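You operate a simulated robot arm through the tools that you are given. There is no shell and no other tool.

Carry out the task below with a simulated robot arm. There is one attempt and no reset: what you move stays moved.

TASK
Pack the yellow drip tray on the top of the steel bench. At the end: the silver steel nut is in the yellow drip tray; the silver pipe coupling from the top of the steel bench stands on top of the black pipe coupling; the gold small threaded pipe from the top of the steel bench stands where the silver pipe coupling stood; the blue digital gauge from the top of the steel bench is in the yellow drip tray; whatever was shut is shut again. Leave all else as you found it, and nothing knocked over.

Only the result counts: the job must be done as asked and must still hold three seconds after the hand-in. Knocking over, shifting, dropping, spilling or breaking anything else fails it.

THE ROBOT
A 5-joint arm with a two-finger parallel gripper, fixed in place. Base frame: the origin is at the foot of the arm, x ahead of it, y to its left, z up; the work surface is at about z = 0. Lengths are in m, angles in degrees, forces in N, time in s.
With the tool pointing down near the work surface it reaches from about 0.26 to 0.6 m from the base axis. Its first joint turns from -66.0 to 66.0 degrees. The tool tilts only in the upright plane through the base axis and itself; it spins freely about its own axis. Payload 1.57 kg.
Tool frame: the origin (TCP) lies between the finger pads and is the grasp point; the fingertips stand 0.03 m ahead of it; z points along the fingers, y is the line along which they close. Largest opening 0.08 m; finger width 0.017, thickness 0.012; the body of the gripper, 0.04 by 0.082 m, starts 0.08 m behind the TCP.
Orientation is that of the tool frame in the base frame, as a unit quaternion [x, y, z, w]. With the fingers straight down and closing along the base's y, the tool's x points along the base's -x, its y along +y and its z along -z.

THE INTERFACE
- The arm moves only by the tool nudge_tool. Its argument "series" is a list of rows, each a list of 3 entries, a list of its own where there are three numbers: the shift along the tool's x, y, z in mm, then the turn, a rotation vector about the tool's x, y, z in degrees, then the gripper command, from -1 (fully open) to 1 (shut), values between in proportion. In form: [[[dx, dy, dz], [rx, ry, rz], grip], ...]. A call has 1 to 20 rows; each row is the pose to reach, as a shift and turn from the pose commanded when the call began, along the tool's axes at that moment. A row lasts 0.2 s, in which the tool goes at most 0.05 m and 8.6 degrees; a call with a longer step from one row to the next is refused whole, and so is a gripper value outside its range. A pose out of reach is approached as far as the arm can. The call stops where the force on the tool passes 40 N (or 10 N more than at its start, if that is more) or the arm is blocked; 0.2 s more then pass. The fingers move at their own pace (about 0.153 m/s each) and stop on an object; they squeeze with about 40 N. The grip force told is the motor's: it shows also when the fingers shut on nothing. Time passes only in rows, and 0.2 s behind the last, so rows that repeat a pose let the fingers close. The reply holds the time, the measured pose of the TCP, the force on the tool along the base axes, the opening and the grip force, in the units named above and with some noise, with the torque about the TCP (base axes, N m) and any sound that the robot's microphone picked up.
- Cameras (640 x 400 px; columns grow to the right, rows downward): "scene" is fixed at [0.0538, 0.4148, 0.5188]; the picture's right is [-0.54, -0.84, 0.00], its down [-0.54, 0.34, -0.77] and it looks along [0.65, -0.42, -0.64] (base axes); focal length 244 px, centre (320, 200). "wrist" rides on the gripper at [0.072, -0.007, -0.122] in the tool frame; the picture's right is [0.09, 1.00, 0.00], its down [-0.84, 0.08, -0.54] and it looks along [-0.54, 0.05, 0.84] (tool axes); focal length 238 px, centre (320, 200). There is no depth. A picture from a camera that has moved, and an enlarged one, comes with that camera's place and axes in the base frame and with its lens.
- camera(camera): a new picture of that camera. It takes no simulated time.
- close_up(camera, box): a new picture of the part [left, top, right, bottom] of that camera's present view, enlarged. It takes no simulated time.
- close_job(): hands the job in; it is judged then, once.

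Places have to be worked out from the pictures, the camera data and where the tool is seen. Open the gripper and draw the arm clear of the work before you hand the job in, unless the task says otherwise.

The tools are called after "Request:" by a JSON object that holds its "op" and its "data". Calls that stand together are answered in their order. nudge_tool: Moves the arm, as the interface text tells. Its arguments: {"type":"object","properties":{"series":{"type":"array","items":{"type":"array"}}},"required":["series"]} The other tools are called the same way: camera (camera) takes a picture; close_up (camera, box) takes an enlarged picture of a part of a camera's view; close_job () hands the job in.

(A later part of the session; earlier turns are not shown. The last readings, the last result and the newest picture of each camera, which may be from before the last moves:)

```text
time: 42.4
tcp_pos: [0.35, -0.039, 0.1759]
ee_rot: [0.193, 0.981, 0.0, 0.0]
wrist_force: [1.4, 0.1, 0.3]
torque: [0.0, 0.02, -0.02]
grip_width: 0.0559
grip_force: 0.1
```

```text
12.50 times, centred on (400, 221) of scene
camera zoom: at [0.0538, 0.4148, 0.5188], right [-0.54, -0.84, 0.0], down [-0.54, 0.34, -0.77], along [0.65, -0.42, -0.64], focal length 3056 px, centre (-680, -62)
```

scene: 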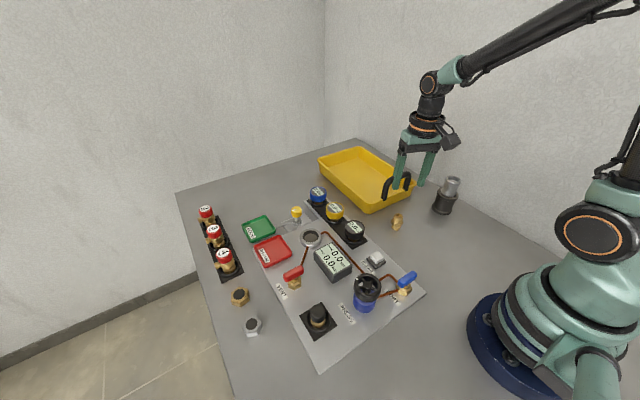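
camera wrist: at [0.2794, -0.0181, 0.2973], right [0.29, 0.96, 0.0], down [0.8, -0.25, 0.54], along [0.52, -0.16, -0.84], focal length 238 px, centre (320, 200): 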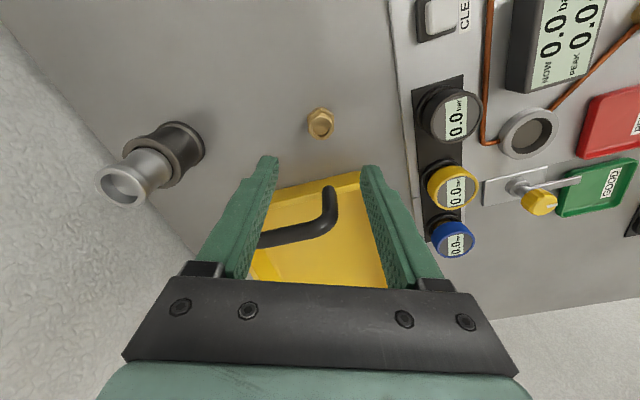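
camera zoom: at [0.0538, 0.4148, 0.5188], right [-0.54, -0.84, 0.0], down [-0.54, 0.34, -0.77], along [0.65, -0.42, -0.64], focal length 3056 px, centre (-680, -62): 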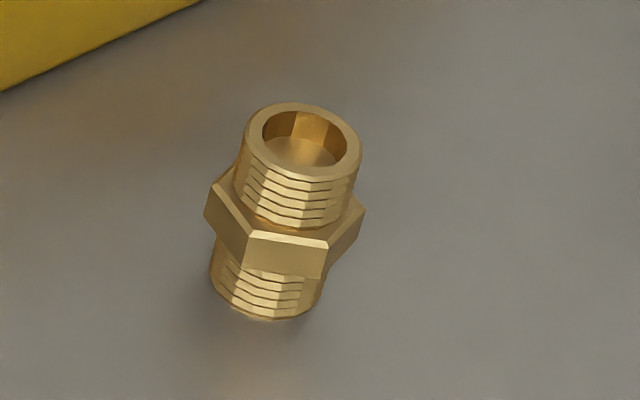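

Pipe is within ~2 mm of the old spot, upright. Next the blue gauge: moving to ≈(0.51,0.093,0.20) with the closing line along base y for a look from above.

Request:
{"op": "nudge_tool", "data": {"series": [[[-16, 30, -4], [0, 0, -3.7], -0.6], [[-33, 61, -8], [0, 0, -7.4], -1], [[-49, 91.5, -12], [0, 0, -11.1], -1], [[-66, 122, -16], [0, 0, -14.8], -1], [[-82, 152.5, -20], [0, 0, -18.5], -1], [[-98.4, 183, -24], [0, 0, -22.3], -1], [[-98.4, 183, -24], [0, 0, -22.3], -1]]}}

Request:
{"op": "camera", "data": {"camera": "wrist"}}

Request:
{"op": "close_up", "data": {"camera": "scene", "box": [290, 170, 370, 230]}}

```text
time: 44.0
tcp_pos: [0.5091, 0.0931, 0.1994]
ee_rot: [0.0, 1.0, 0.001, -0.001]
wrist_force: [-0.3, -0.5, 0.4]
torque: [0.02, -0.01, 0.03]
grip_width: 0.0797
grip_force: 0.1
```

```text
taken
camera wrist: at [0.4365, 0.0857, 0.3199], right [-0.09, 1.0, 0.0], down [0.84, 0.08, 0.54], along [0.54, 0.05, -0.84], focal length 238 px, centre (320, 200)
```

wrist: 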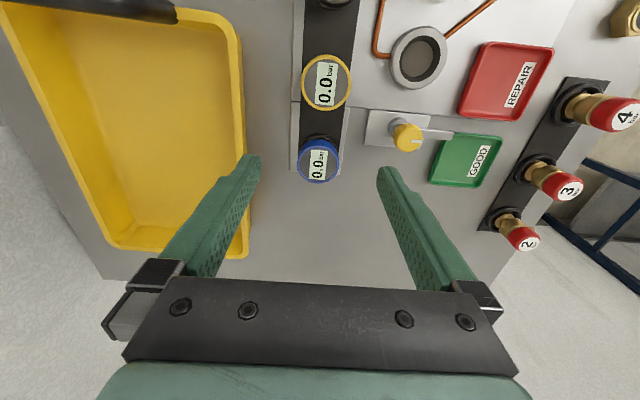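

```text
6.67 times, centred on (330, 200) of scene
camera zoom: at [0.0538, 0.4148, 0.5188], right [-0.54, -0.84, 0.0], down [-0.54, 0.34, -0.77], along [0.65, -0.42, -0.64], focal length 1630 px, centre (253, 200)
```

zoom: 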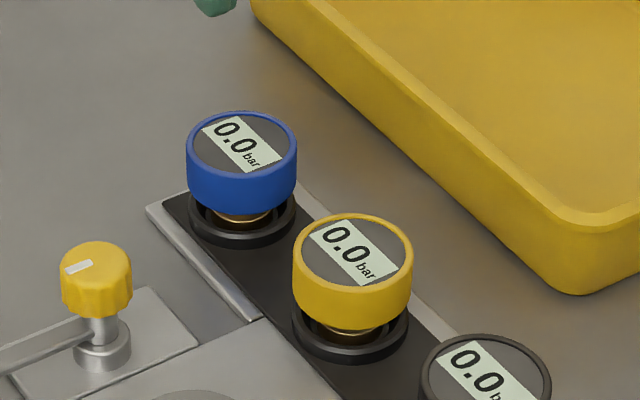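

Request:
{"op": "close_up", "data": {"camera": "wrist", "box": [270, 90, 370, 195]}}

Request:
{"op": "close_up", "data": {"camera": "scene", "box": [300, 178, 340, 208]}}

```text
3.81 times, centred on (320, 142) of wrist
camera zoom: at [0.4365, 0.0857, 0.3199], right [-0.09, 1.0, 0.0], down [0.84, 0.08, 0.54], along [0.54, 0.05, -0.84], focal length 908 px, centre (320, 419)
```

zoom: 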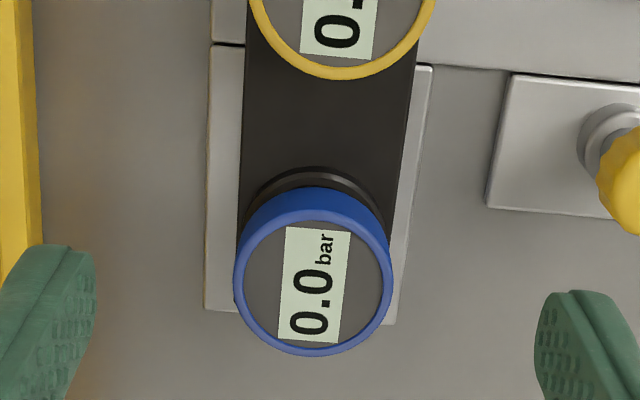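

```text
13.33 times, centred on (320, 193) of scene
camera zoom: at [0.0538, 0.4148, 0.5188], right [-0.54, -0.84, 0.0], down [-0.54, 0.34, -0.77], along [0.65, -0.42, -0.64], focal length 3260 px, centre (320, 293)
```

zoom: 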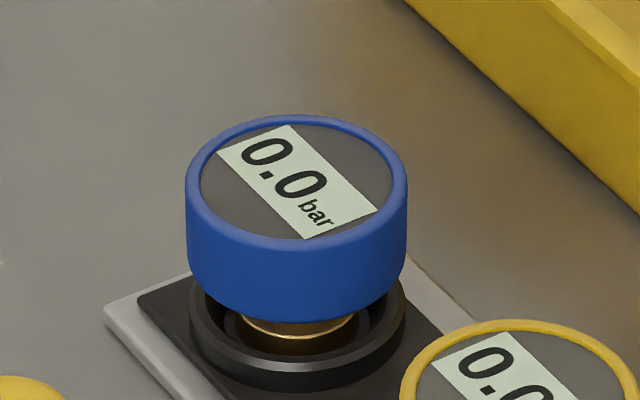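

Blue gauge: axis ≈(0.557,0.0945), drum ≈51 mm wide spanning z≈0.034–0.055, socket ring top ≈0.018. Moving above it to z≈0.11 for a refined check.

Request:
{"op": "nudge_tool", "data": {"series": [[[-12, 0.5, 22], [0, 0, 0], -1], [[-24, 0.9, 44], [0, 0, 0], -1], [[-36, 1.4, 66], [0, 0, 0], -1], [[-48.5, 1.8, 88], [0, 0, 0], -1], [[-48.5, 1.8, 88], [0, 0, 0], -1]]}}

Request:
{"op": "close_up", "data": {"camera": "wrist", "box": [240, 90, 400, 210]}}

Request:
{"op": "close_up", "data": {"camera": "scene", "box": [270, 130, 370, 220]}}

```text
time: 45.2
tcp_pos: [0.5574, 0.0935, 0.1128]
ee_rot: [0.001, 1.0, 0.001, 0.0]
wrist_force: [-0.2, 0.1, -0.8]
torque: [0.01, 0.03, -0.01]
grip_width: 0.0801
grip_force: 0.1
```

```text
3.33 times, centred on (320, 150) of wrist
camera zoom: at [0.4846, 0.0876, 0.2336], right [-0.09, 1.0, 0.0], down [0.84, 0.08, 0.54], along [0.54, 0.05, -0.84], focal length 794 px, centre (320, 367)
```

zoom: 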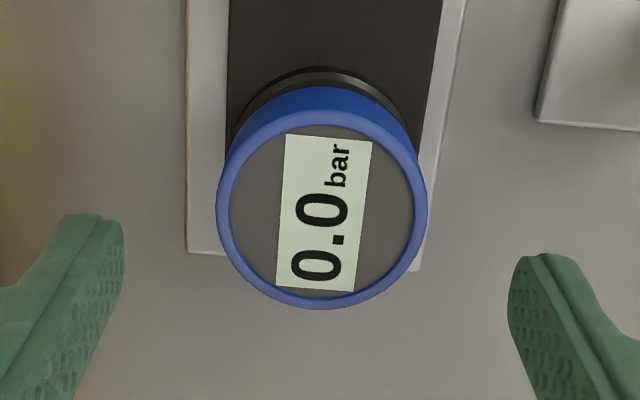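

```text
4.44 times, centred on (320, 175) of scene
camera zoom: at [0.0538, 0.4148, 0.5188], right [-0.54, -0.84, 0.0], down [-0.54, 0.34, -0.77], along [0.65, -0.42, -0.64], focal length 1087 px, centre (320, 311)
```

zoom: 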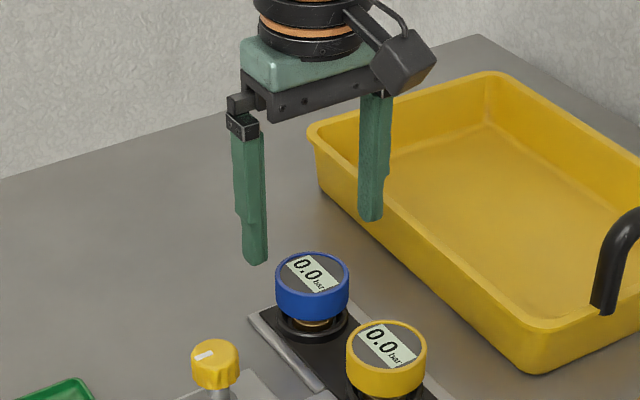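

Gauge axis ≈(0.555,0.0946). Descending to TCP z≈0.052 with small corrections (fingertips stay above the socket ring).

Request:
{"op": "nudge_tool", "data": {"series": [[[0.5, 0.4, 20], [0, 0, 0], -1], [[1, 0.8, 40], [0, 0, 0], -1], [[1.3, 1, 52], [0, 0, 0], -1], [[1.3, 1, 59.6], [0, 0, 0], -1], [[1.3, 1, 59.6], [0, 0, 0], -1]]}}

Request:
{"op": "close_up", "data": {"camera": "wrist", "box": [240, 110, 400, 250]}}

Request:
{"op": "close_up", "data": {"camera": "scene", "box": [280, 150, 360, 215]}}

```text
time: 46.4
tcp_pos: [0.5568, 0.095, 0.0539]
ee_rot: [-0.001, 1.0, 0.0, 0.0]
wrist_force: [0.8, -0.2, 0.0]
torque: [0.04, 0.02, 0.0]
grip_width: 0.0801
grip_force: 0.0
```

```text
2.86 times, centred on (320, 180) of wrist
camera zoom: at [0.4844, 0.0891, 0.1744], right [-0.09, 1.0, 0.0], down [0.84, 0.08, 0.54], along [0.54, 0.05, -0.84], focal length 681 px, centre (320, 257)
```

zoom: 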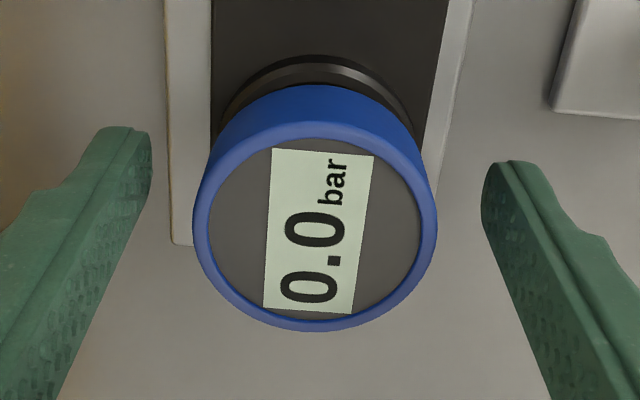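

```text
6.15 times, centred on (320, 182) of scene
camera zoom: at [0.0538, 0.4148, 0.5188], right [-0.54, -0.84, 0.0], down [-0.54, 0.34, -0.77], along [0.65, -0.42, -0.64], focal length 1505 px, centre (320, 308)
```

zoom: 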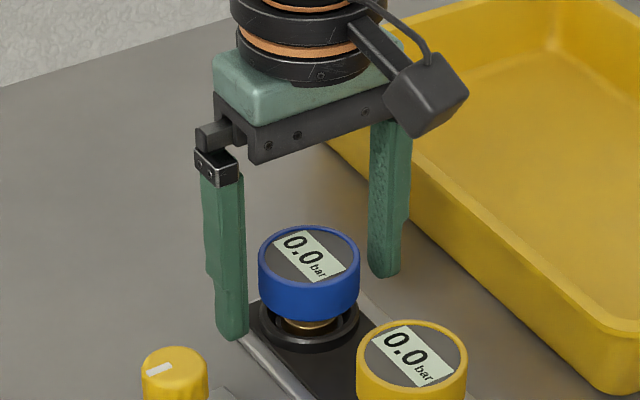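

Centred laterally between fingers; shifting 2 mm back in x and closing on the drum.

Request:
{"op": "nudge_tool", "data": {"series": [[[2, 0, 0], [0, 0, 0], -1], [[2, 0, 0], [0, 0, 0], 0.0], [[2, 0, 0], [0, 0, 0], 1], [[2, 0, 0], [0, 0, 0], 1], [[2, 0, 0], [0, 0, 0], 1]]}}

Request:
{"op": "close_up", "data": {"camera": "wrist", "box": [240, 110, 400, 250]}}

Request:
{"op": "close_up", "data": {"camera": "scene", "box": [280, 150, 360, 215]}}

```text
time: 47.6
tcp_pos: [0.5554, 0.0955, 0.054]
ee_rot: [0.0, 1.0, 0.0, 0.0]
wrist_force: [0.8, 0.6, -0.6]
torque: [0.04, -0.03, -0.02]
grip_width: 0.0508
grip_force: 39.4
```

```text
2.86 times, centred on (320, 180) of wrist
camera zoom: at [0.4822, 0.089, 0.1745], right [-0.09, 1.0, 0.0], down [0.84, 0.08, 0.54], along [0.54, 0.05, -0.84], focal length 681 px, centre (320, 257)
```

zoom: 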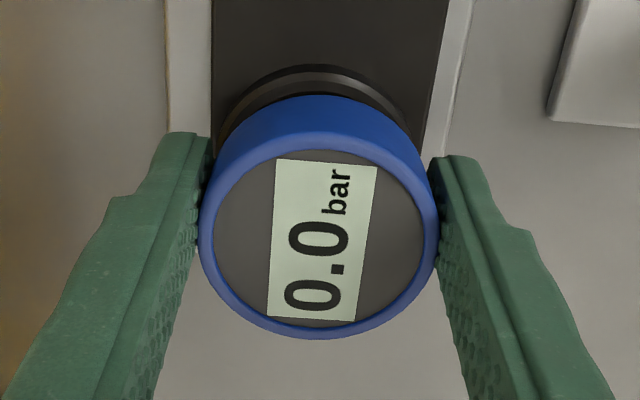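

```text
6.15 times, centred on (320, 182) of scene
camera zoom: at [0.0538, 0.4148, 0.5188], right [-0.54, -0.84, 0.0], down [-0.54, 0.34, -0.77], along [0.65, -0.42, -0.64], focal length 1505 px, centre (320, 308)
```

zoom: 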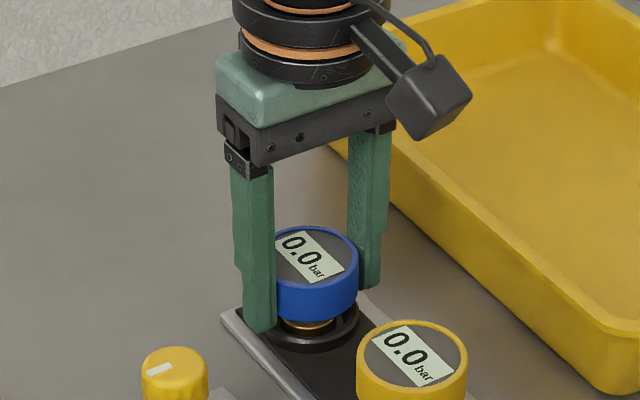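

Drum gripped at 50.8 mm. Lifting slowly, first 10 mm.

Request:
{"op": "nudge_tool", "data": {"series": [[[0, 0, -2], [0, 0, 0], 1], [[0, 0, -4], [0, 0, 0], 1], [[0, 0, -7], [0, 0, 0], 1], [[0, 0, -10], [0, 0, 0], 1], [[0, 0, -10], [0, 0, 0], 1]]}}

Request:
{"op": "close_up", "data": {"camera": "wrist", "box": [240, 110, 400, 250]}}

Request:
{"op": "close_up", "data": {"camera": "scene", "box": [280, 150, 360, 215]}}

```text
time: 48.8
tcp_pos: [0.5546, 0.0952, 0.063]
ee_rot: [0.0, 1.0, 0.0, 0.0]
wrist_force: [0.4, -0.6, -2.7]
torque: [-0.01, -0.01, -0.05]
grip_width: 0.0509
grip_force: 39.4
```

```text
2.86 times, centred on (320, 180) of wrist
camera zoom: at [0.4815, 0.0881, 0.1845], right [-0.09, 1.0, 0.0], down [0.84, 0.08, 0.54], along [0.54, 0.05, -0.84], focal length 681 px, centre (320, 257)
```

zoom: 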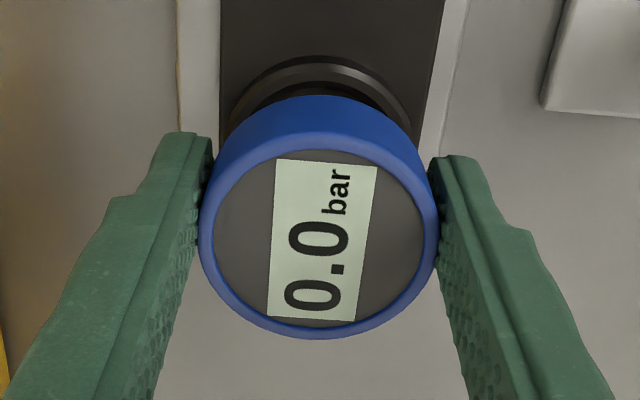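

```text
6.15 times, centred on (320, 182) of scene
camera zoom: at [0.0538, 0.4148, 0.5188], right [-0.54, -0.84, 0.0], down [-0.54, 0.34, -0.77], along [0.65, -0.42, -0.64], focal length 1505 px, centre (320, 308)
```

zoom: 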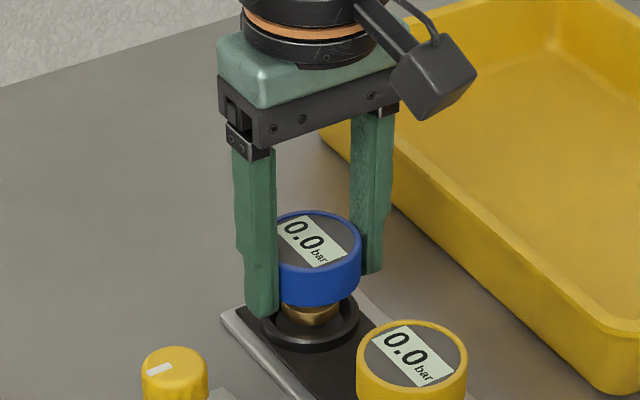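

Gauge rises with the hand without slip. Continuing up to z≈0.17.

Request:
{"op": "nudge_tool", "data": {"series": [[[0, 0, -10], [0, 0, 0], 1], [[0, 0, -25], [0, 0, 0], 1], [[0, 0, -45], [0, 0, 0], 1], [[0, 0, -65], [0, 0, 0], 1], [[0, 0, -85], [0, 0, 0], 1], [[0, 0, -105], [0, 0, 0], 1], [[0, 0, -105], [0, 0, 0], 1]]}}

Request:
{"op": "camera", "data": {"camera": "wrist"}}

Request:
{"op": "close_up", "data": {"camera": "scene", "box": [270, 110, 400, 215]}}

```text
time: 50.4
tcp_pos: [0.5538, 0.0946, 0.1678]
ee_rot: [0.0, 1.0, 0.0, 0.0]
wrist_force: [0.0, 0.2, -2.3]
torque: [-0.04, 0.02, 0.0]
grip_width: 0.0506
grip_force: 40.3
```

```text
taken
camera wrist: at [0.4818, 0.0881, 0.2882], right [-0.09, 1.0, 0.0], down [0.84, 0.08, 0.54], along [0.54, 0.05, -0.84], focal length 238 px, centre (320, 200)
```

wrist: 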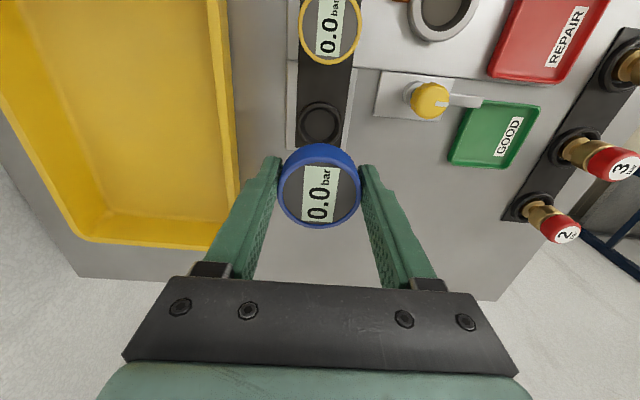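

```text
3.81 times, centred on (335, 162) of scene
camera zoom: at [0.0538, 0.4148, 0.5188], right [-0.54, -0.84, 0.0], down [-0.54, 0.34, -0.77], along [0.65, -0.42, -0.64], focal length 932 px, centre (263, 343)
```

zoom: 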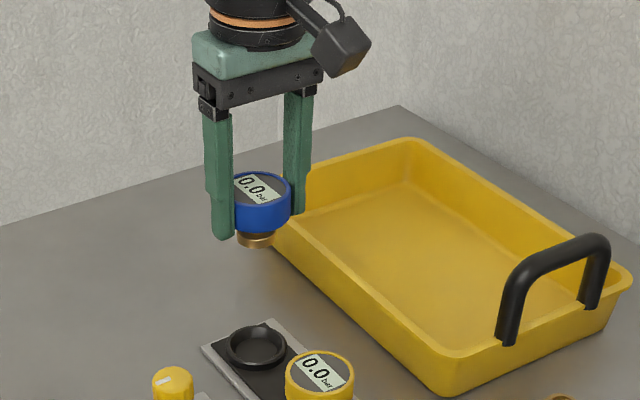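

Zooming to see how far the stem extends below the fingertips.

Request:
{"op": "close_up", "data": {"camera": "scene", "box": [315, 140, 360, 180]}}

Request:
{"op": "close_up", "data": {"camera": "wrist", "box": [0, 0, 260, 260]}}

```text
10.00 times, centred on (338, 160) of scene
camera zoom: at [0.0538, 0.4148, 0.5188], right [-0.54, -0.84, 0.0], down [-0.54, 0.34, -0.77], along [0.65, -0.42, -0.64], focal length 2445 px, centre (145, 600)
```

zoom: 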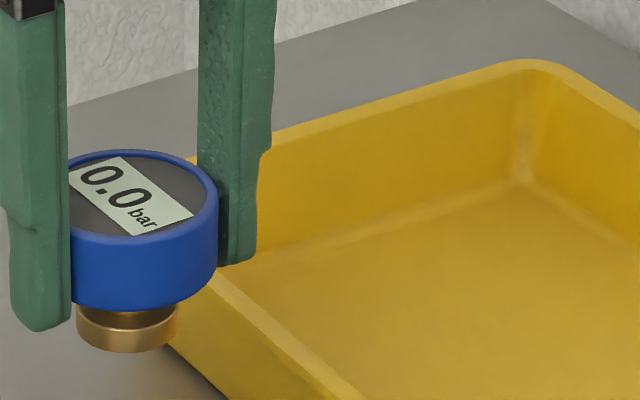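

```text
1.54 times, centred on (130, 130) of wrist
camera zoom: at [0.4818, 0.0881, 0.2882], right [-0.09, 1.0, 0.0], down [0.84, 0.08, 0.54], along [0.54, 0.05, -0.84], focal length 367 px, centre (612, 308)
```

zoom: 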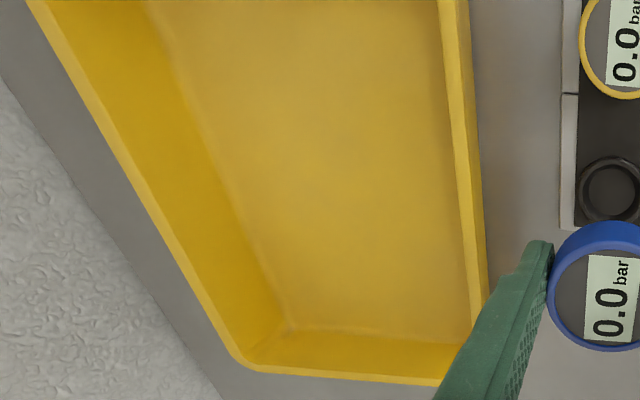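

The stem flange extends ~10 mm below the fingertips. Carrying the gauge over the tray to ≈(0.55,-0.125) at the same height.

Request:
{"op": "nudge_tool", "data": {"series": [[[0.5, -25, 0], [0, 0, 0], 1], [[1, -55, 0], [0, 0, 0], 1], [[2, -90, 0], [0, 0, 0], 1], [[2.5, -125, 0], [0, 0, 0], 1], [[3, -160, 0], [0, 0, 0], 1], [[3.5, -195, 0], [0, 0, 0], 1], [[4, -219, 0], [0, 0, 0], 1], [[4, -219, 0], [0, 0, 0], 1]]}}

Request:
{"op": "camera", "data": {"camera": "wrist"}}

Request:
{"op": "camera", "data": {"camera": "scene"}}

```text
time: 52.2
tcp_pos: [0.55, -0.1255, 0.1667]
ee_rot: [0.0, 1.0, 0.001, 0.0]
wrist_force: [0.0, -0.4, -2.3]
torque: [0.02, 0.01, -0.02]
grip_width: 0.0509
grip_force: 39.7
```

```text
taken
camera wrist: at [0.477, -0.1316, 0.2875], right [-0.09, 1.0, 0.0], down [0.84, 0.08, 0.54], along [0.54, 0.05, -0.84], focal length 238 px, centre (320, 200)
```

wrist: 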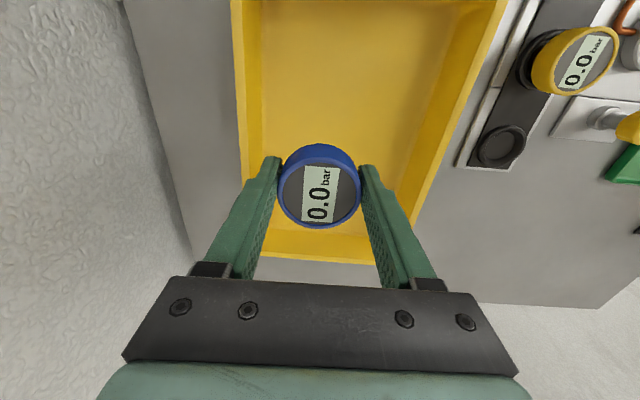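

```text
taken
```

scene: 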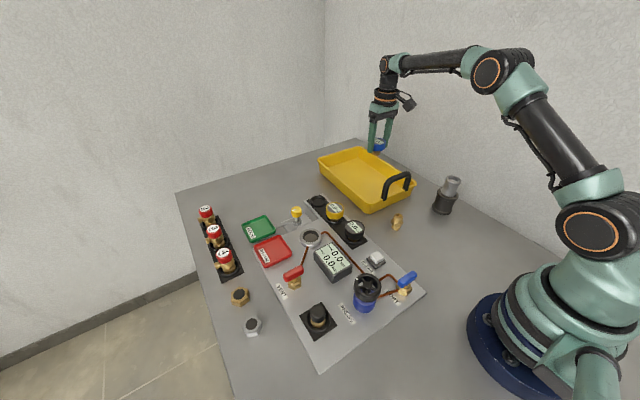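

Over the tray interior. Lowering to leave the gauge's foot about 1 cm above the tray floor.

Request:
{"op": "nudge_tool", "data": {"series": [[[0, 0, 25], [0, 0, 0], 1], [[0, 0, 50], [0, 0, 0], 1], [[0, 0, 75], [0, 0, 0], 1], [[0, 0, 95], [0, 0, 0], 1], [[0, 0, 108], [0, 0, 0], 1], [[0, 0, 112], [0, 0, 0], 1], [[0, 0, 112], [0, 0, 0], 1]]}}

Request:
{"op": "close_up", "data": {"camera": "scene", "box": [320, 110, 420, 200]}}

Request:
{"op": "camera", "data": {"camera": "wrist"}}

```text
time: 53.8
tcp_pos: [0.5512, -0.1243, 0.0557]
ee_rot: [0.001, 1.0, 0.0, 0.0]
wrist_force: [0.2, 0.8, -2.7]
torque: [0.02, 0.05, 0.0]
grip_width: 0.0508
grip_force: 39.9
```

```text
4.44 times, centred on (370, 155) of scene
camera zoom: at [0.0538, 0.4148, 0.5188], right [-0.54, -0.84, 0.0], down [-0.54, 0.34, -0.77], along [0.65, -0.42, -0.64], focal length 1087 px, centre (98, 400)
```

zoom: 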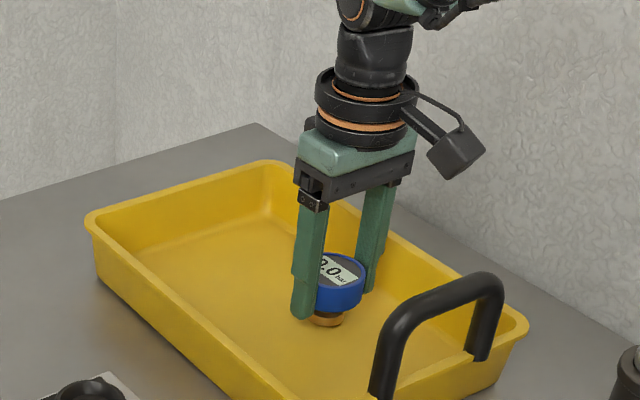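

```text
taken
camera wrist: at [0.4772, -0.1319, 0.1763], right [-0.09, 1.0, 0.0], down [0.84, 0.08, 0.54], along [0.54, 0.05, -0.84], focal length 238 px, centre (320, 200)
```

wrist: 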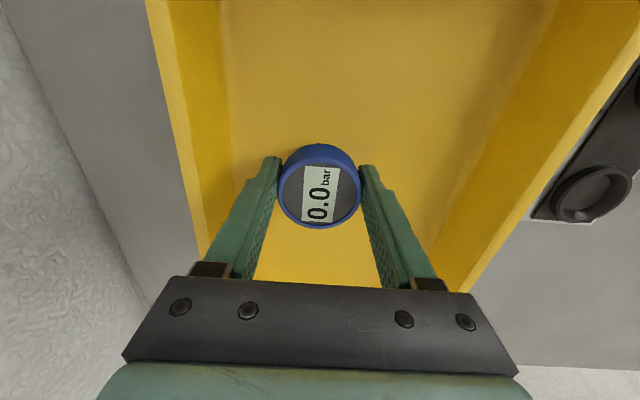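

Clear of the walls; about 1 cm to go. Lowering in 2 mm steps watching force.

Request:
{"op": "nudge_tool", "data": {"series": [[[0, 0, 2], [0, 0, 0], 1], [[0, 0, 4], [0, 0, 0], 1], [[0, 0, 5], [0, 0, 0], 1]]}}

Request:
{"op": "close_up", "data": {"camera": "scene", "box": [370, 150, 420, 195]}}

```text
time: 54.6
tcp_pos: [0.5521, -0.1248, 0.0496]
ee_rot: [0.001, 1.0, -0.001, 0.001]
wrist_force: [-0.7, -0.8, 2.1]
torque: [0.04, 0.09, 0.04]
grip_width: 0.0508
grip_force: 40.1
```

```text
8.89 times, centred on (395, 172) of scene
camera zoom: at [0.0538, 0.4148, 0.5188], right [-0.54, -0.84, 0.0], down [-0.54, 0.34, -0.77], along [0.65, -0.42, -0.64], focal length 2173 px, centre (-347, 444)
```

zoom: 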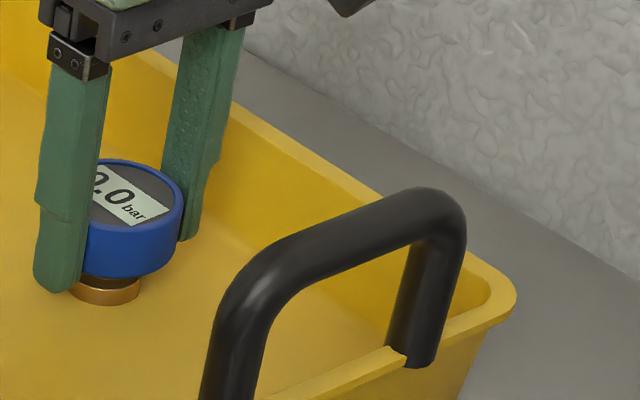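

Fz rose by ~5 N: the gauge foot touches the tray floor. Opening the fingers gently.

Request:
{"op": "nudge_tool", "data": {"series": [[[0, 0, 0], [0, 0, 0], -0.35], [[0, 0, 0], [0, 0, 0], -0.5], [[0, 0, 0], [0, 0, 0], -0.7], [[0, 0, 0], [0, 0, 0], -0.7]]}}

Request:
{"op": "close_up", "data": {"camera": "scene", "box": [360, 140, 420, 195]}}

Request:
{"op": "close_up", "data": {"camera": "wrist", "box": [230, 110, 410, 250]}}

```text
time: 55.6
tcp_pos: [0.5512, -0.1234, 0.0502]
ee_rot: [0.001, 1.0, 0.0, 0.001]
wrist_force: [-0.5, -0.7, -0.5]
torque: [-0.02, 0.02, -0.01]
grip_width: 0.0678
grip_force: 0.0
```

```text
7.27 times, centred on (390, 168) of scene
camera zoom: at [0.0538, 0.4148, 0.5188], right [-0.54, -0.84, 0.0], down [-0.54, 0.34, -0.77], along [0.65, -0.42, -0.64], focal length 1778 px, centre (-189, 436)
```

zoom: 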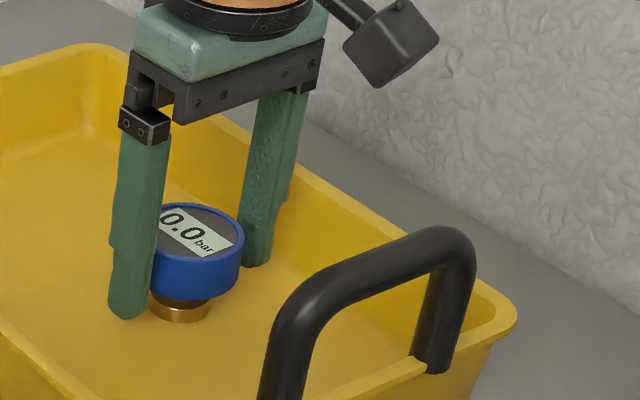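

```text
2.86 times, centred on (320, 180) of wrist
camera zoom: at [0.4781, -0.1309, 0.1709], right [-0.09, 1.0, 0.0], down [0.84, 0.08, 0.54], along [0.54, 0.05, -0.84], focal length 681 px, centre (320, 257)
```

zoom: 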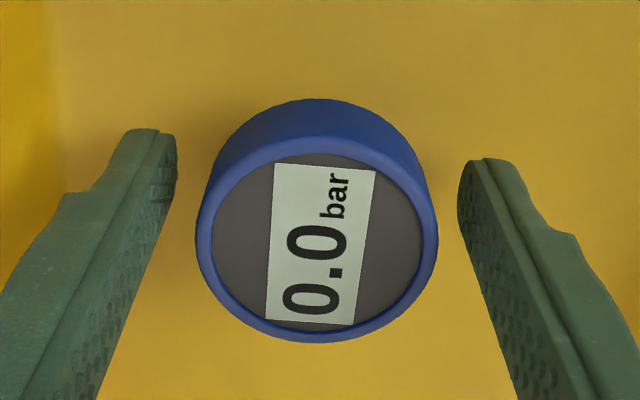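

Gauge stands upright in the tray. Rising straight up clear of it.

Request:
{"op": "nudge_tool", "data": {"series": [[[0, 0, -12], [0, 0, 0], -0.75], [[0, 0, -35], [0, 0, 0], -0.75], [[0, 0, -65], [0, 0, 0], -0.75], [[0, 0, -100], [0, 0, 0], -0.75], [[0, 0, -140], [0, 0, 0], -0.75], [[0, 0, -140], [0, 0, 0], -0.75]]}}

Request:
{"op": "camera", "data": {"camera": "scene"}}

Request:
{"op": "camera", "data": {"camera": "wrist"}}

```text
time: 57.0
tcp_pos: [0.5503, -0.1235, 0.1916]
ee_rot: [0.001, 1.0, 0.0, 0.0]
wrist_force: [-0.5, -0.2, 0.0]
torque: [0.0, 0.02, 0.01]
grip_width: 0.0701
grip_force: 0.0
```

```text
taken
```

scene: 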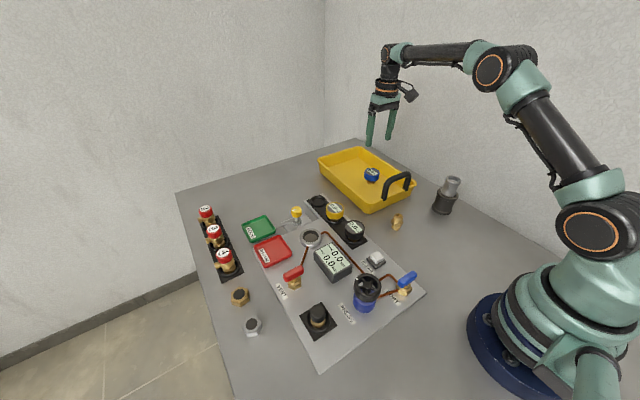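

```text
taken
camera wrist: at [0.477, -0.1302, 0.3119], right [-0.09, 1.0, 0.0], down [0.84, 0.08, 0.54], along [0.54, 0.05, -0.84], focal length 238 px, centre (320, 200)
```

wrist: 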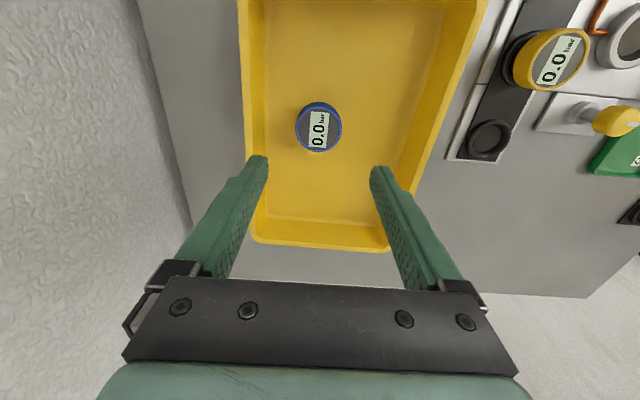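

Gauge is placed. Now travelling to the silver nut: to ≈(0.284,0.381,0.20), turning the tool 53° on the way, to view it from above.

Request:
{"op": "nudge_tool", "data": {"series": [[[20.5, 38.8, -1], [0, 0, -4.08], -0.75], [[41, 77.7, -2], [0, 0, -8.15], -0.75], [[61.4, 116.5, -3], [0, 0, -12.2], -1], [[81.8, 155.4, -4], [0, 0, -16.3], -1], [[102.3, 194.2, -5], [0, 0, -20.4], -1], [[122.8, 233.1, -6], [0, 0, -24.5], -1], [[143.2, 271.9, -7], [0, 0, -28.5], -1], [[163.7, 310.8, -8], [0, 0, -32.6], -1], [[184.2, 349.6, -8], [0, 0, -36.7], -1], [[204.6, 388.5, -8], [0, 0, -40.8], -1], [[225.1, 427.3, -8], [0, 0, -44.8], -1], [[245.5, 466.2, -8], [0, 0, -48.9], -1], [[266, 505, -8], [0, 0, -53], -1], [[266, 505, -8], [0, 0, -53], -1]]}}

Request:
{"op": "camera", "data": {"camera": "wrist"}}

Request:
{"op": "camera", "data": {"camera": "scene"}}

```text
time: 60.0
tcp_pos: [0.2839, 0.3809, 0.1993]
ee_rot: [-0.446, 0.895, 0.001, 0.0]
wrist_force: [-0.6, 0.9, -0.7]
torque: [-0.01, -0.04, 0.02]
grip_width: 0.0798
grip_force: 0.0
```

```text
taken
camera wrist: at [0.2441, 0.3199, 0.3206], right [-0.85, 0.53, 0.0], down [0.44, 0.71, 0.54], along [0.29, 0.46, -0.84], focal length 238 px, centre (320, 200)
```

wrist: 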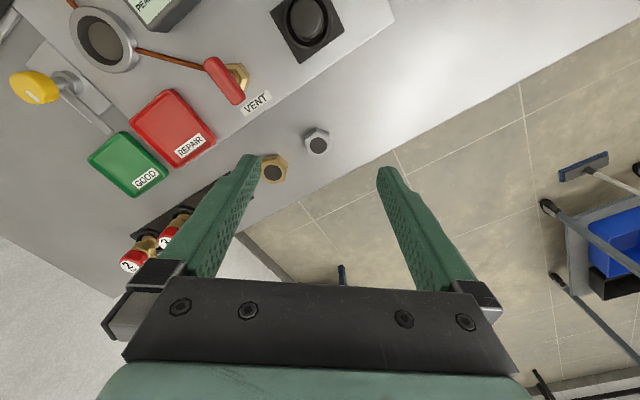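

```text
taken
```

scene: 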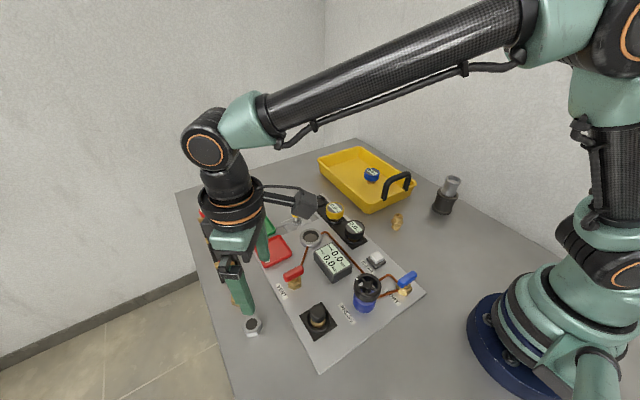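

Request:
{"op": "close_up", "data": {"camera": "wrist", "box": [240, 110, 350, 190]}}

Request:
{"op": "close_up", "data": {"camera": "wrist", "box": [295, 120, 345, 165]}}

```text
5.00 times, centred on (295, 150) of wrist
camera zoom: at [0.2441, 0.3199, 0.3206], right [-0.85, 0.53, 0.0], down [0.44, 0.71, 0.54], along [0.29, 0.46, -0.84], focal length 1192 px, centre (445, 450)
```

zoom: 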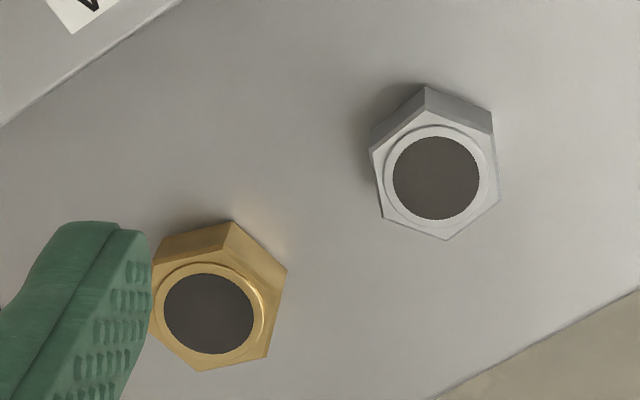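

```text
8.89 times, centred on (320, 142) of wrist
camera zoom: at [0.2441, 0.3199, 0.3206], right [-0.85, 0.53, 0.0], down [0.44, 0.71, 0.54], along [0.29, 0.46, -0.84], focal length 2119 px, centre (320, 711)
```

zoom: 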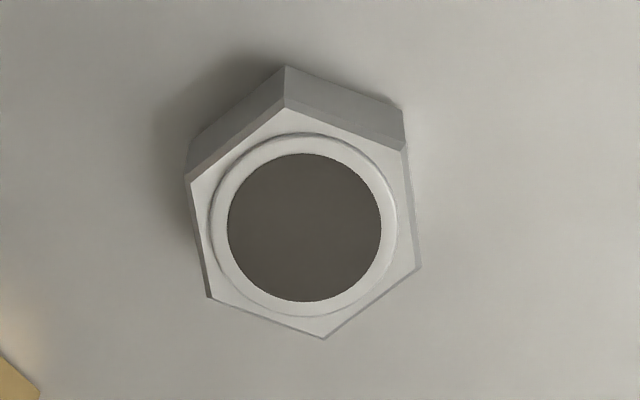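

Silver nut: centre ≈(0.303,0.411), ~31 mm across flats, ~20 mm tall; flats need −13.9° tool turn. Moving above it to z≈0.11 with that turn and a ~44 mm opening (gold nut is ~72 mm away).

Request:
{"op": "nudge_tool", "data": {"series": [[[-9, 0.1, 22], [0, 0, -3.5], -0.4], [[-18, 0.3, 44], [0, 0, -7], -0.2], [[-27, 0.4, 66], [0, 0, -10.5], -0.2], [[-36.4, 0.6, 88], [0, 0, -13.9], -0.2], [[-36.4, 0.6, 88], [0, 0, -13.9], -0.2]]}}

Request:
{"op": "camera", "data": {"camera": "wrist"}}

Request:
{"op": "close_up", "data": {"camera": "wrist", "box": [250, 110, 390, 210]}}

Request:
{"op": "close_up", "data": {"camera": "scene", "box": [190, 230, 310, 350]}}

```text
time: 61.2
tcp_pos: [0.3059, 0.4115, 0.1107]
ee_rot: [-0.551, 0.835, 0.0, 0.0]
wrist_force: [-0.4, 0.4, 0.9]
torque: [0.03, 0.02, -0.01]
grip_width: 0.0477
grip_force: 0.0
```

```text
taken
camera wrist: at [0.2827, 0.3421, 0.2314], right [-0.95, 0.31, 0.0], down [0.26, 0.8, 0.54], along [0.17, 0.52, -0.84], focal length 238 px, centre (320, 200)
```

wrist: 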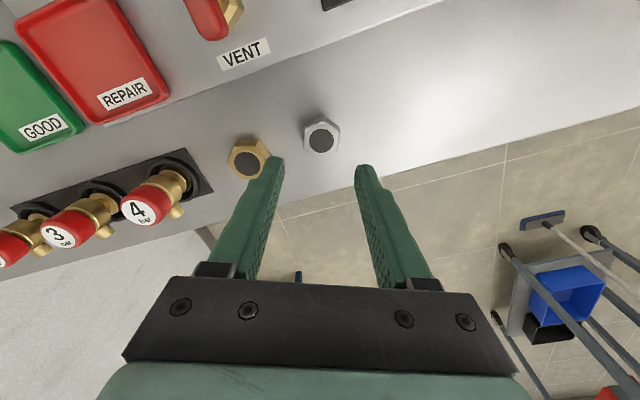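

```text
4.00 times, centred on (320, 160) of wrist
camera zoom: at [0.2827, 0.3421, 0.2314], right [-0.95, 0.31, 0.0], down [0.26, 0.8, 0.54], along [0.17, 0.52, -0.84], focal length 953 px, centre (320, 360)
```

zoom: 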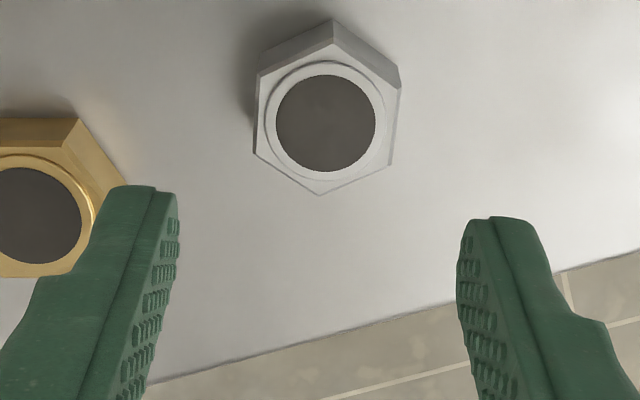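

```text
3.33 times, centred on (250, 290) of scene
camera zoom: at [0.0538, 0.4148, 0.5188], right [-0.54, -0.84, 0.0], down [-0.54, 0.34, -0.77], along [0.65, -0.42, -0.64], focal length 815 px, centre (553, -100)
```

zoom: 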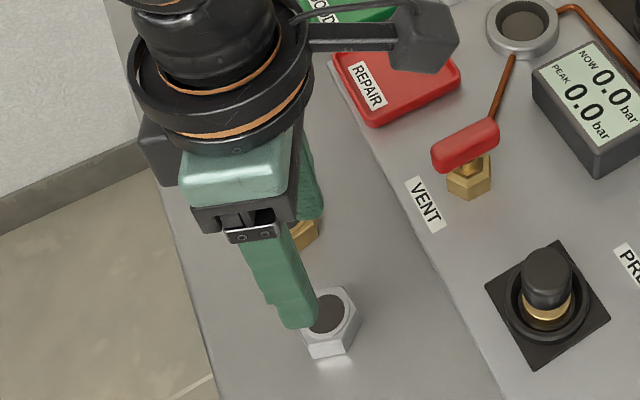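

Flats are aligned. Nut is ~1.5 mm to the tool's +y; correcting and descending to z≈0.05 for a last check.

Request:
{"op": "nudge_tool", "data": {"series": [[[0.5, 0.8, 20], [0, 0, 0], -0.2], [[1, 1.5, 40], [0, 0, 0], -0.2], [[1, 1.5, 57], [0, 0, 0], -0.2], [[1, 1.5, 57], [0, 0, 0], -0.2]]}}

Request:
{"op": "close_up", "data": {"camera": "wrist", "box": [250, 110, 390, 210]}}

Request:
{"op": "close_up", "data": {"camera": "scene", "box": [190, 250, 310, 350]}}

```text
time: 62.2
tcp_pos: [0.3053, 0.4114, 0.0521]
ee_rot: [-0.551, 0.834, 0.0, 0.0]
wrist_force: [-0.4, -0.1, 0.0]
torque: [0.0, 0.03, -0.01]
grip_width: 0.0481
grip_force: 0.0
```

```text
4.00 times, centred on (320, 160) of wrist
camera zoom: at [0.2815, 0.3421, 0.1736], right [-0.95, 0.31, 0.0], down [0.26, 0.8, 0.54], along [0.17, 0.52, -0.84], focal length 953 px, centre (320, 360)
```

zoom: 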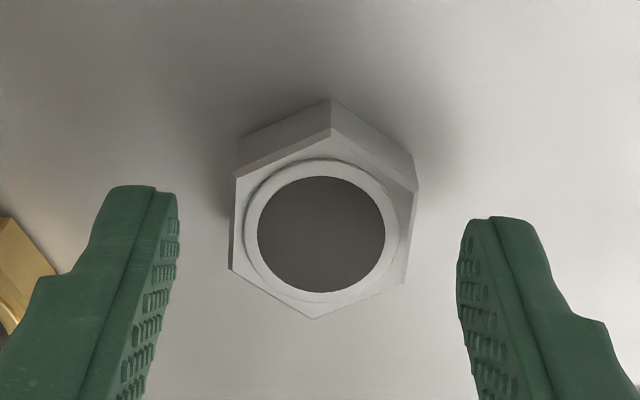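

```text
4.00 times, centred on (250, 300) of scene
camera zoom: at [0.0538, 0.4148, 0.5188], right [-0.54, -0.84, 0.0], down [-0.54, 0.34, -0.77], along [0.65, -0.42, -0.64], focal length 978 px, centre (600, -200)
```

zoom: 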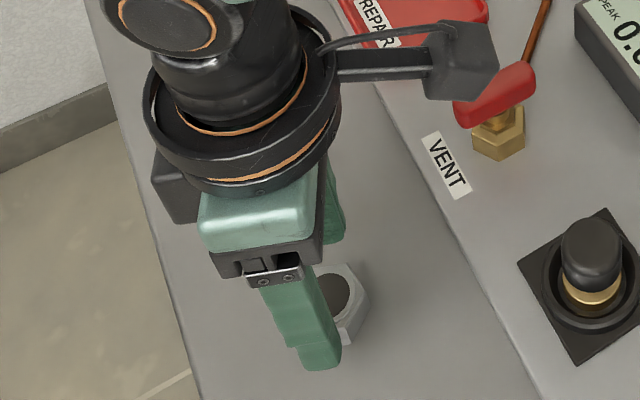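

Nut is centred within 1 mm. Descending the last 19 mm so the fingertips are ~3 mm above the bench, then closing.

Request:
{"op": "nudge_tool", "data": {"series": [[[0, 0.7, 8], [0, 0, 0], -0.2], [[0, 0.7, 15], [0, 0, 0], -0.2], [[0, 0.7, 19], [0, 0, 0], -0.2], [[0, 0.7, 19], [0, 0, 0], -0.2]]}}

Request:
{"op": "close_up", "data": {"camera": "wrist", "box": [250, 110, 390, 230]}}

```text
time: 63.2
tcp_pos: [0.3055, 0.4109, 0.0339]
ee_rot: [-0.55, 0.835, -0.001, -0.001]
wrist_force: [-0.7, 0.7, 0.8]
torque: [0.01, 0.04, -0.01]
grip_width: 0.0479
grip_force: 0.0
```

```text
3.33 times, centred on (320, 170) of wrist
camera zoom: at [0.2813, 0.342, 0.1549], right [-0.95, 0.31, 0.0], down [0.26, 0.8, 0.54], along [0.17, 0.52, -0.84], focal length 794 px, centre (320, 300)
```

zoom: 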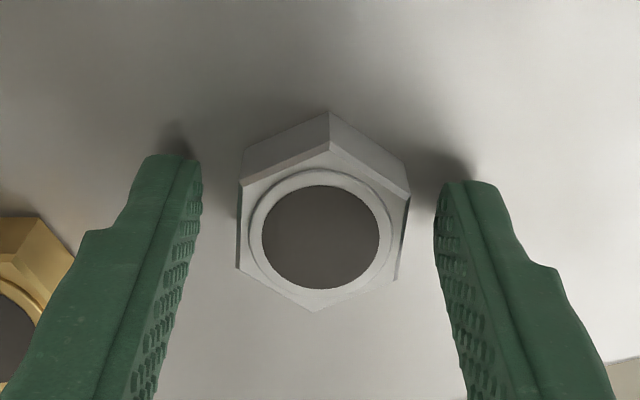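

Fingers straddle the nut. Closing and test-lifting 4 mm.

Request:
{"op": "nudge_tool", "data": {"series": [[[0, 0, 0], [0, 0, 0], 0.3], [[0, 0, 0], [0, 0, 0], 1], [[0, 0, 0], [0, 0, 0], 1], [[0, 0, 0], [0, 0, 0], 1], [[0, 0, -2], [0, 0, 0], 1], [[0, 0, -4], [0, 0, 0], 1], [[0, 0, -4], [0, 0, 0], 1]]}}

Request:
{"op": "close_up", "data": {"camera": "wrist", "box": [250, 110, 390, 230]}}

Request:
{"op": "close_up", "data": {"camera": "scene", "box": [210, 280, 290, 350]}}

```text
time: 64.8
tcp_pos: [0.3039, 0.4106, 0.0384]
ee_rot: [-0.552, 0.834, 0.0, 0.001]
wrist_force: [-0.1, -1.7, -1.1]
torque: [0.01, 0.0, -0.02]
grip_width: 0.0319
grip_force: 39.9
```

```text
3.33 times, centred on (320, 170) of wrist
camera zoom: at [0.2812, 0.3419, 0.1589], right [-0.95, 0.31, 0.0], down [0.26, 0.8, 0.54], along [0.17, 0.52, -0.84], focal length 794 px, centre (320, 300)
```

zoom: 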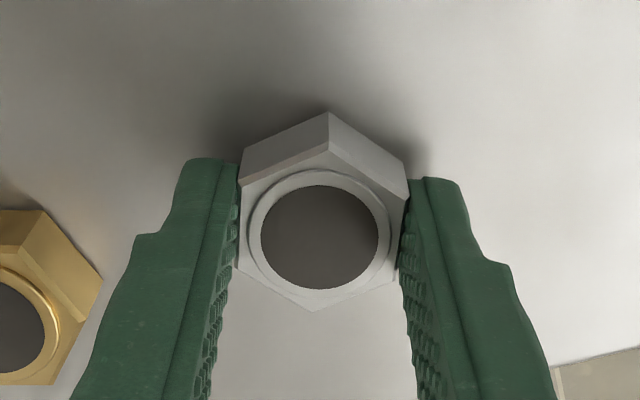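

```text
5.71 times, centred on (250, 315) of scene
camera zoom: at [0.0538, 0.4148, 0.5188], right [-0.54, -0.84, 0.0], down [-0.54, 0.34, -0.77], along [0.65, -0.42, -0.64], focal length 1397 px, centre (720, -457)
```

zoom: 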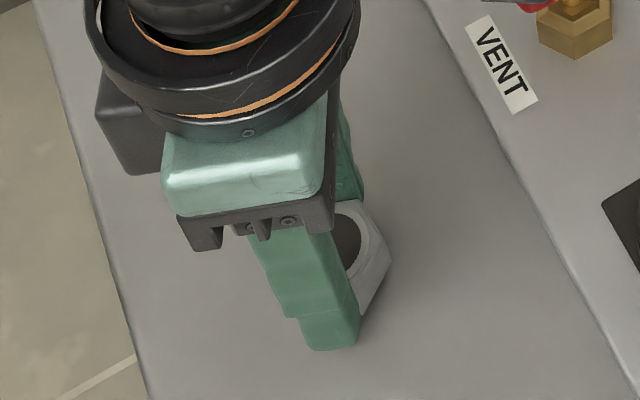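

Nut gripped at 31.9 mm and lifted with the hand. Raising to z≈0.18.

Request:
{"op": "nudge_tool", "data": {"series": [[[0, 0, -8], [0, 0, 0], 1], [[0, 0, -18], [0, 0, 0], 1], [[0, 0, -32], [0, 0, 0], 1], [[0, 0, -50], [0, 0, 0], 1], [[0, 0, -70], [0, 0, 0], 1], [[0, 0, -90], [0, 0, 0], 1], [[0, 0, -115], [0, 0, 0], 1], [[0, 0, -140], [0, 0, 0], 1], [[0, 0, -140], [0, 0, 0], 1]]}}

Request:
{"op": "camera", "data": {"camera": "wrist"}}

```text
time: 66.8
tcp_pos: [0.307, 0.4105, 0.1778]
ee_rot: [-0.55, 0.835, 0.0, 0.0]
wrist_force: [-0.9, 0.7, -0.5]
torque: [-0.03, 0.01, 0.0]
grip_width: 0.0317
grip_force: 39.7
```

```text
taken
camera wrist: at [0.2826, 0.342, 0.2991], right [-0.95, 0.31, 0.0], down [0.26, 0.8, 0.54], along [0.17, 0.52, -0.84], focal length 238 px, centre (320, 200)
```

wrist: 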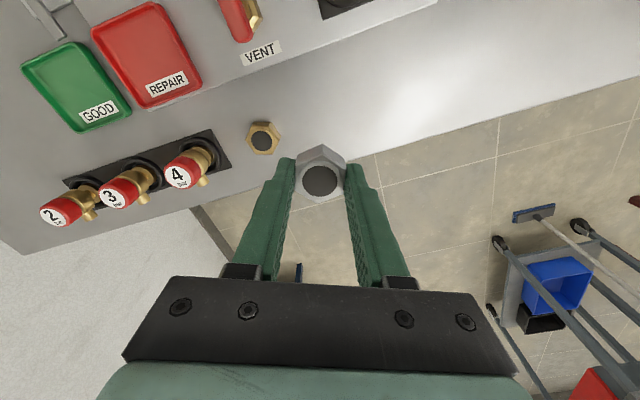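

Holding firmly. Carrying the nut over to the tray at ≈(0.505,-0.06), turning the tool to close along base x so the camera stays clear of the tray handle.

Request:
{"op": "nudge_tool", "data": {"series": [[[20, -21, -2], [0, 0, -1.5], 1], [[47, -49, -5], [0, 0, -3], 1], [[77, -80, -8], [0, 0, -5], 1], [[107, -111.5, -10], [0, 0, -7], 1], [[137, -143, -10], [0, 0, -9], 1], [[167, -174, -10], [0, 0, -11], 1], [[197, -205.5, -10], [0, 0, -13], 1], [[227, -237, -10], [0, 0, -15], 1], [[257, -268, -10], [0, 0, -17], 1], [[287, -299.5, -10], [0, 0, -19], 1], [[315, -329, -10], [0, 0, -21], 1], [[338, -353, -10], [0, 0, -22.5], 1], [[354.2, -369.6, -10], [0, 0, -23.2], 1], [[354.2, -369.6, -10], [0, 0, -23.2], 1]]}}

Request:
{"op": "camera", "data": {"camera": "wrist"}}

Request:
{"op": "camera", "data": {"camera": "scene"}}

```text
time: 69.8
tcp_pos: [0.5044, -0.0641, 0.188]
ee_rot: [0.708, -0.707, 0.0, 0.001]
wrist_force: [0.6, -0.2, 0.8]
torque: [-0.02, 0.0, 0.01]
grip_width: 0.032
grip_force: 39.8
```

```text
taken
camera wrist: at [0.5099, -0.1349, 0.3085], right [-1.0, -0.09, 0.0], down [-0.08, 0.84, 0.54], along [-0.05, 0.54, -0.84], focal length 238 px, centre (320, 200)
```

wrist: 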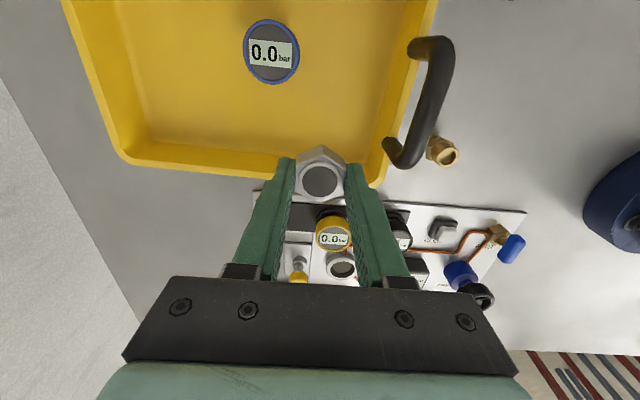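

```text
taken
```

scene: 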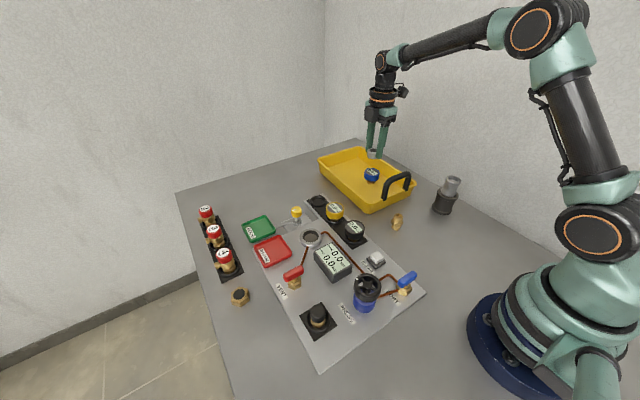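

Nut is over the tray at (0.503,-0.063); gauge at (0.556,-0.127). Shifting 10 mm further from the tray wall and lowering to z≈0.055.

Request:
{"op": "nudge_tool", "data": {"series": [[[10, 0, 10], [0, 0, 0], 1], [[10, 0, 35], [0, 0, 0], 1], [[10, 0, 60], [0, 0, 0], 1], [[10, 0, 85], [0, 0, 0], 1], [[10, 0, 108], [0, 0, 0], 1], [[10, 0, 124], [0, 0, 0], 1], [[10, 0, 131], [0, 0, 0], 1], [[10, 0, 131], [0, 0, 0], 1]]}}

Request:
{"op": "camera", "data": {"camera": "wrist"}}

Request:
{"op": "close_up", "data": {"camera": "scene", "box": [320, 110, 430, 210]}}

```text
time: 71.6
tcp_pos: [0.5051, -0.0706, 0.0591]
ee_rot: [0.708, -0.706, -0.001, 0.0]
wrist_force: [-0.8, 1.1, -0.5]
torque: [0.03, 0.0, -0.01]
grip_width: 0.0321
grip_force: 40.1
```

```text
taken
camera wrist: at [0.5097, -0.1428, 0.1791], right [-1.0, -0.09, 0.0], down [-0.08, 0.84, 0.54], along [-0.05, 0.54, -0.84], focal length 238 px, centre (320, 200)
```

wrist: 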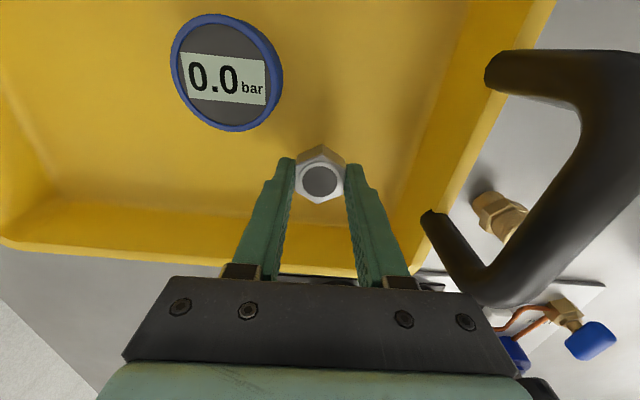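

```text
4.00 times, centred on (375, 160) of scene
camera zoom: at [0.0538, 0.4148, 0.5188], right [-0.54, -0.84, 0.0], down [-0.54, 0.34, -0.77], along [0.65, -0.42, -0.64], focal length 978 px, centre (100, 360)
```

zoom: 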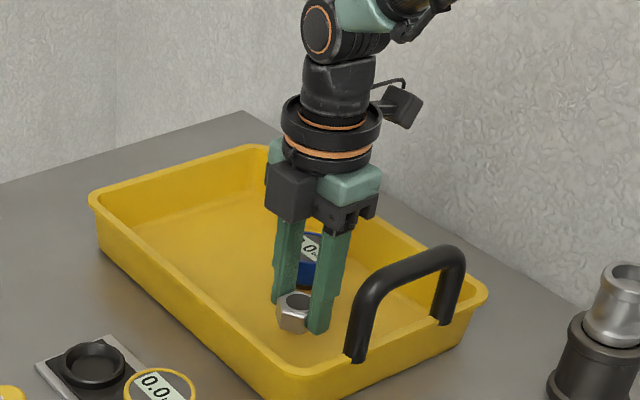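

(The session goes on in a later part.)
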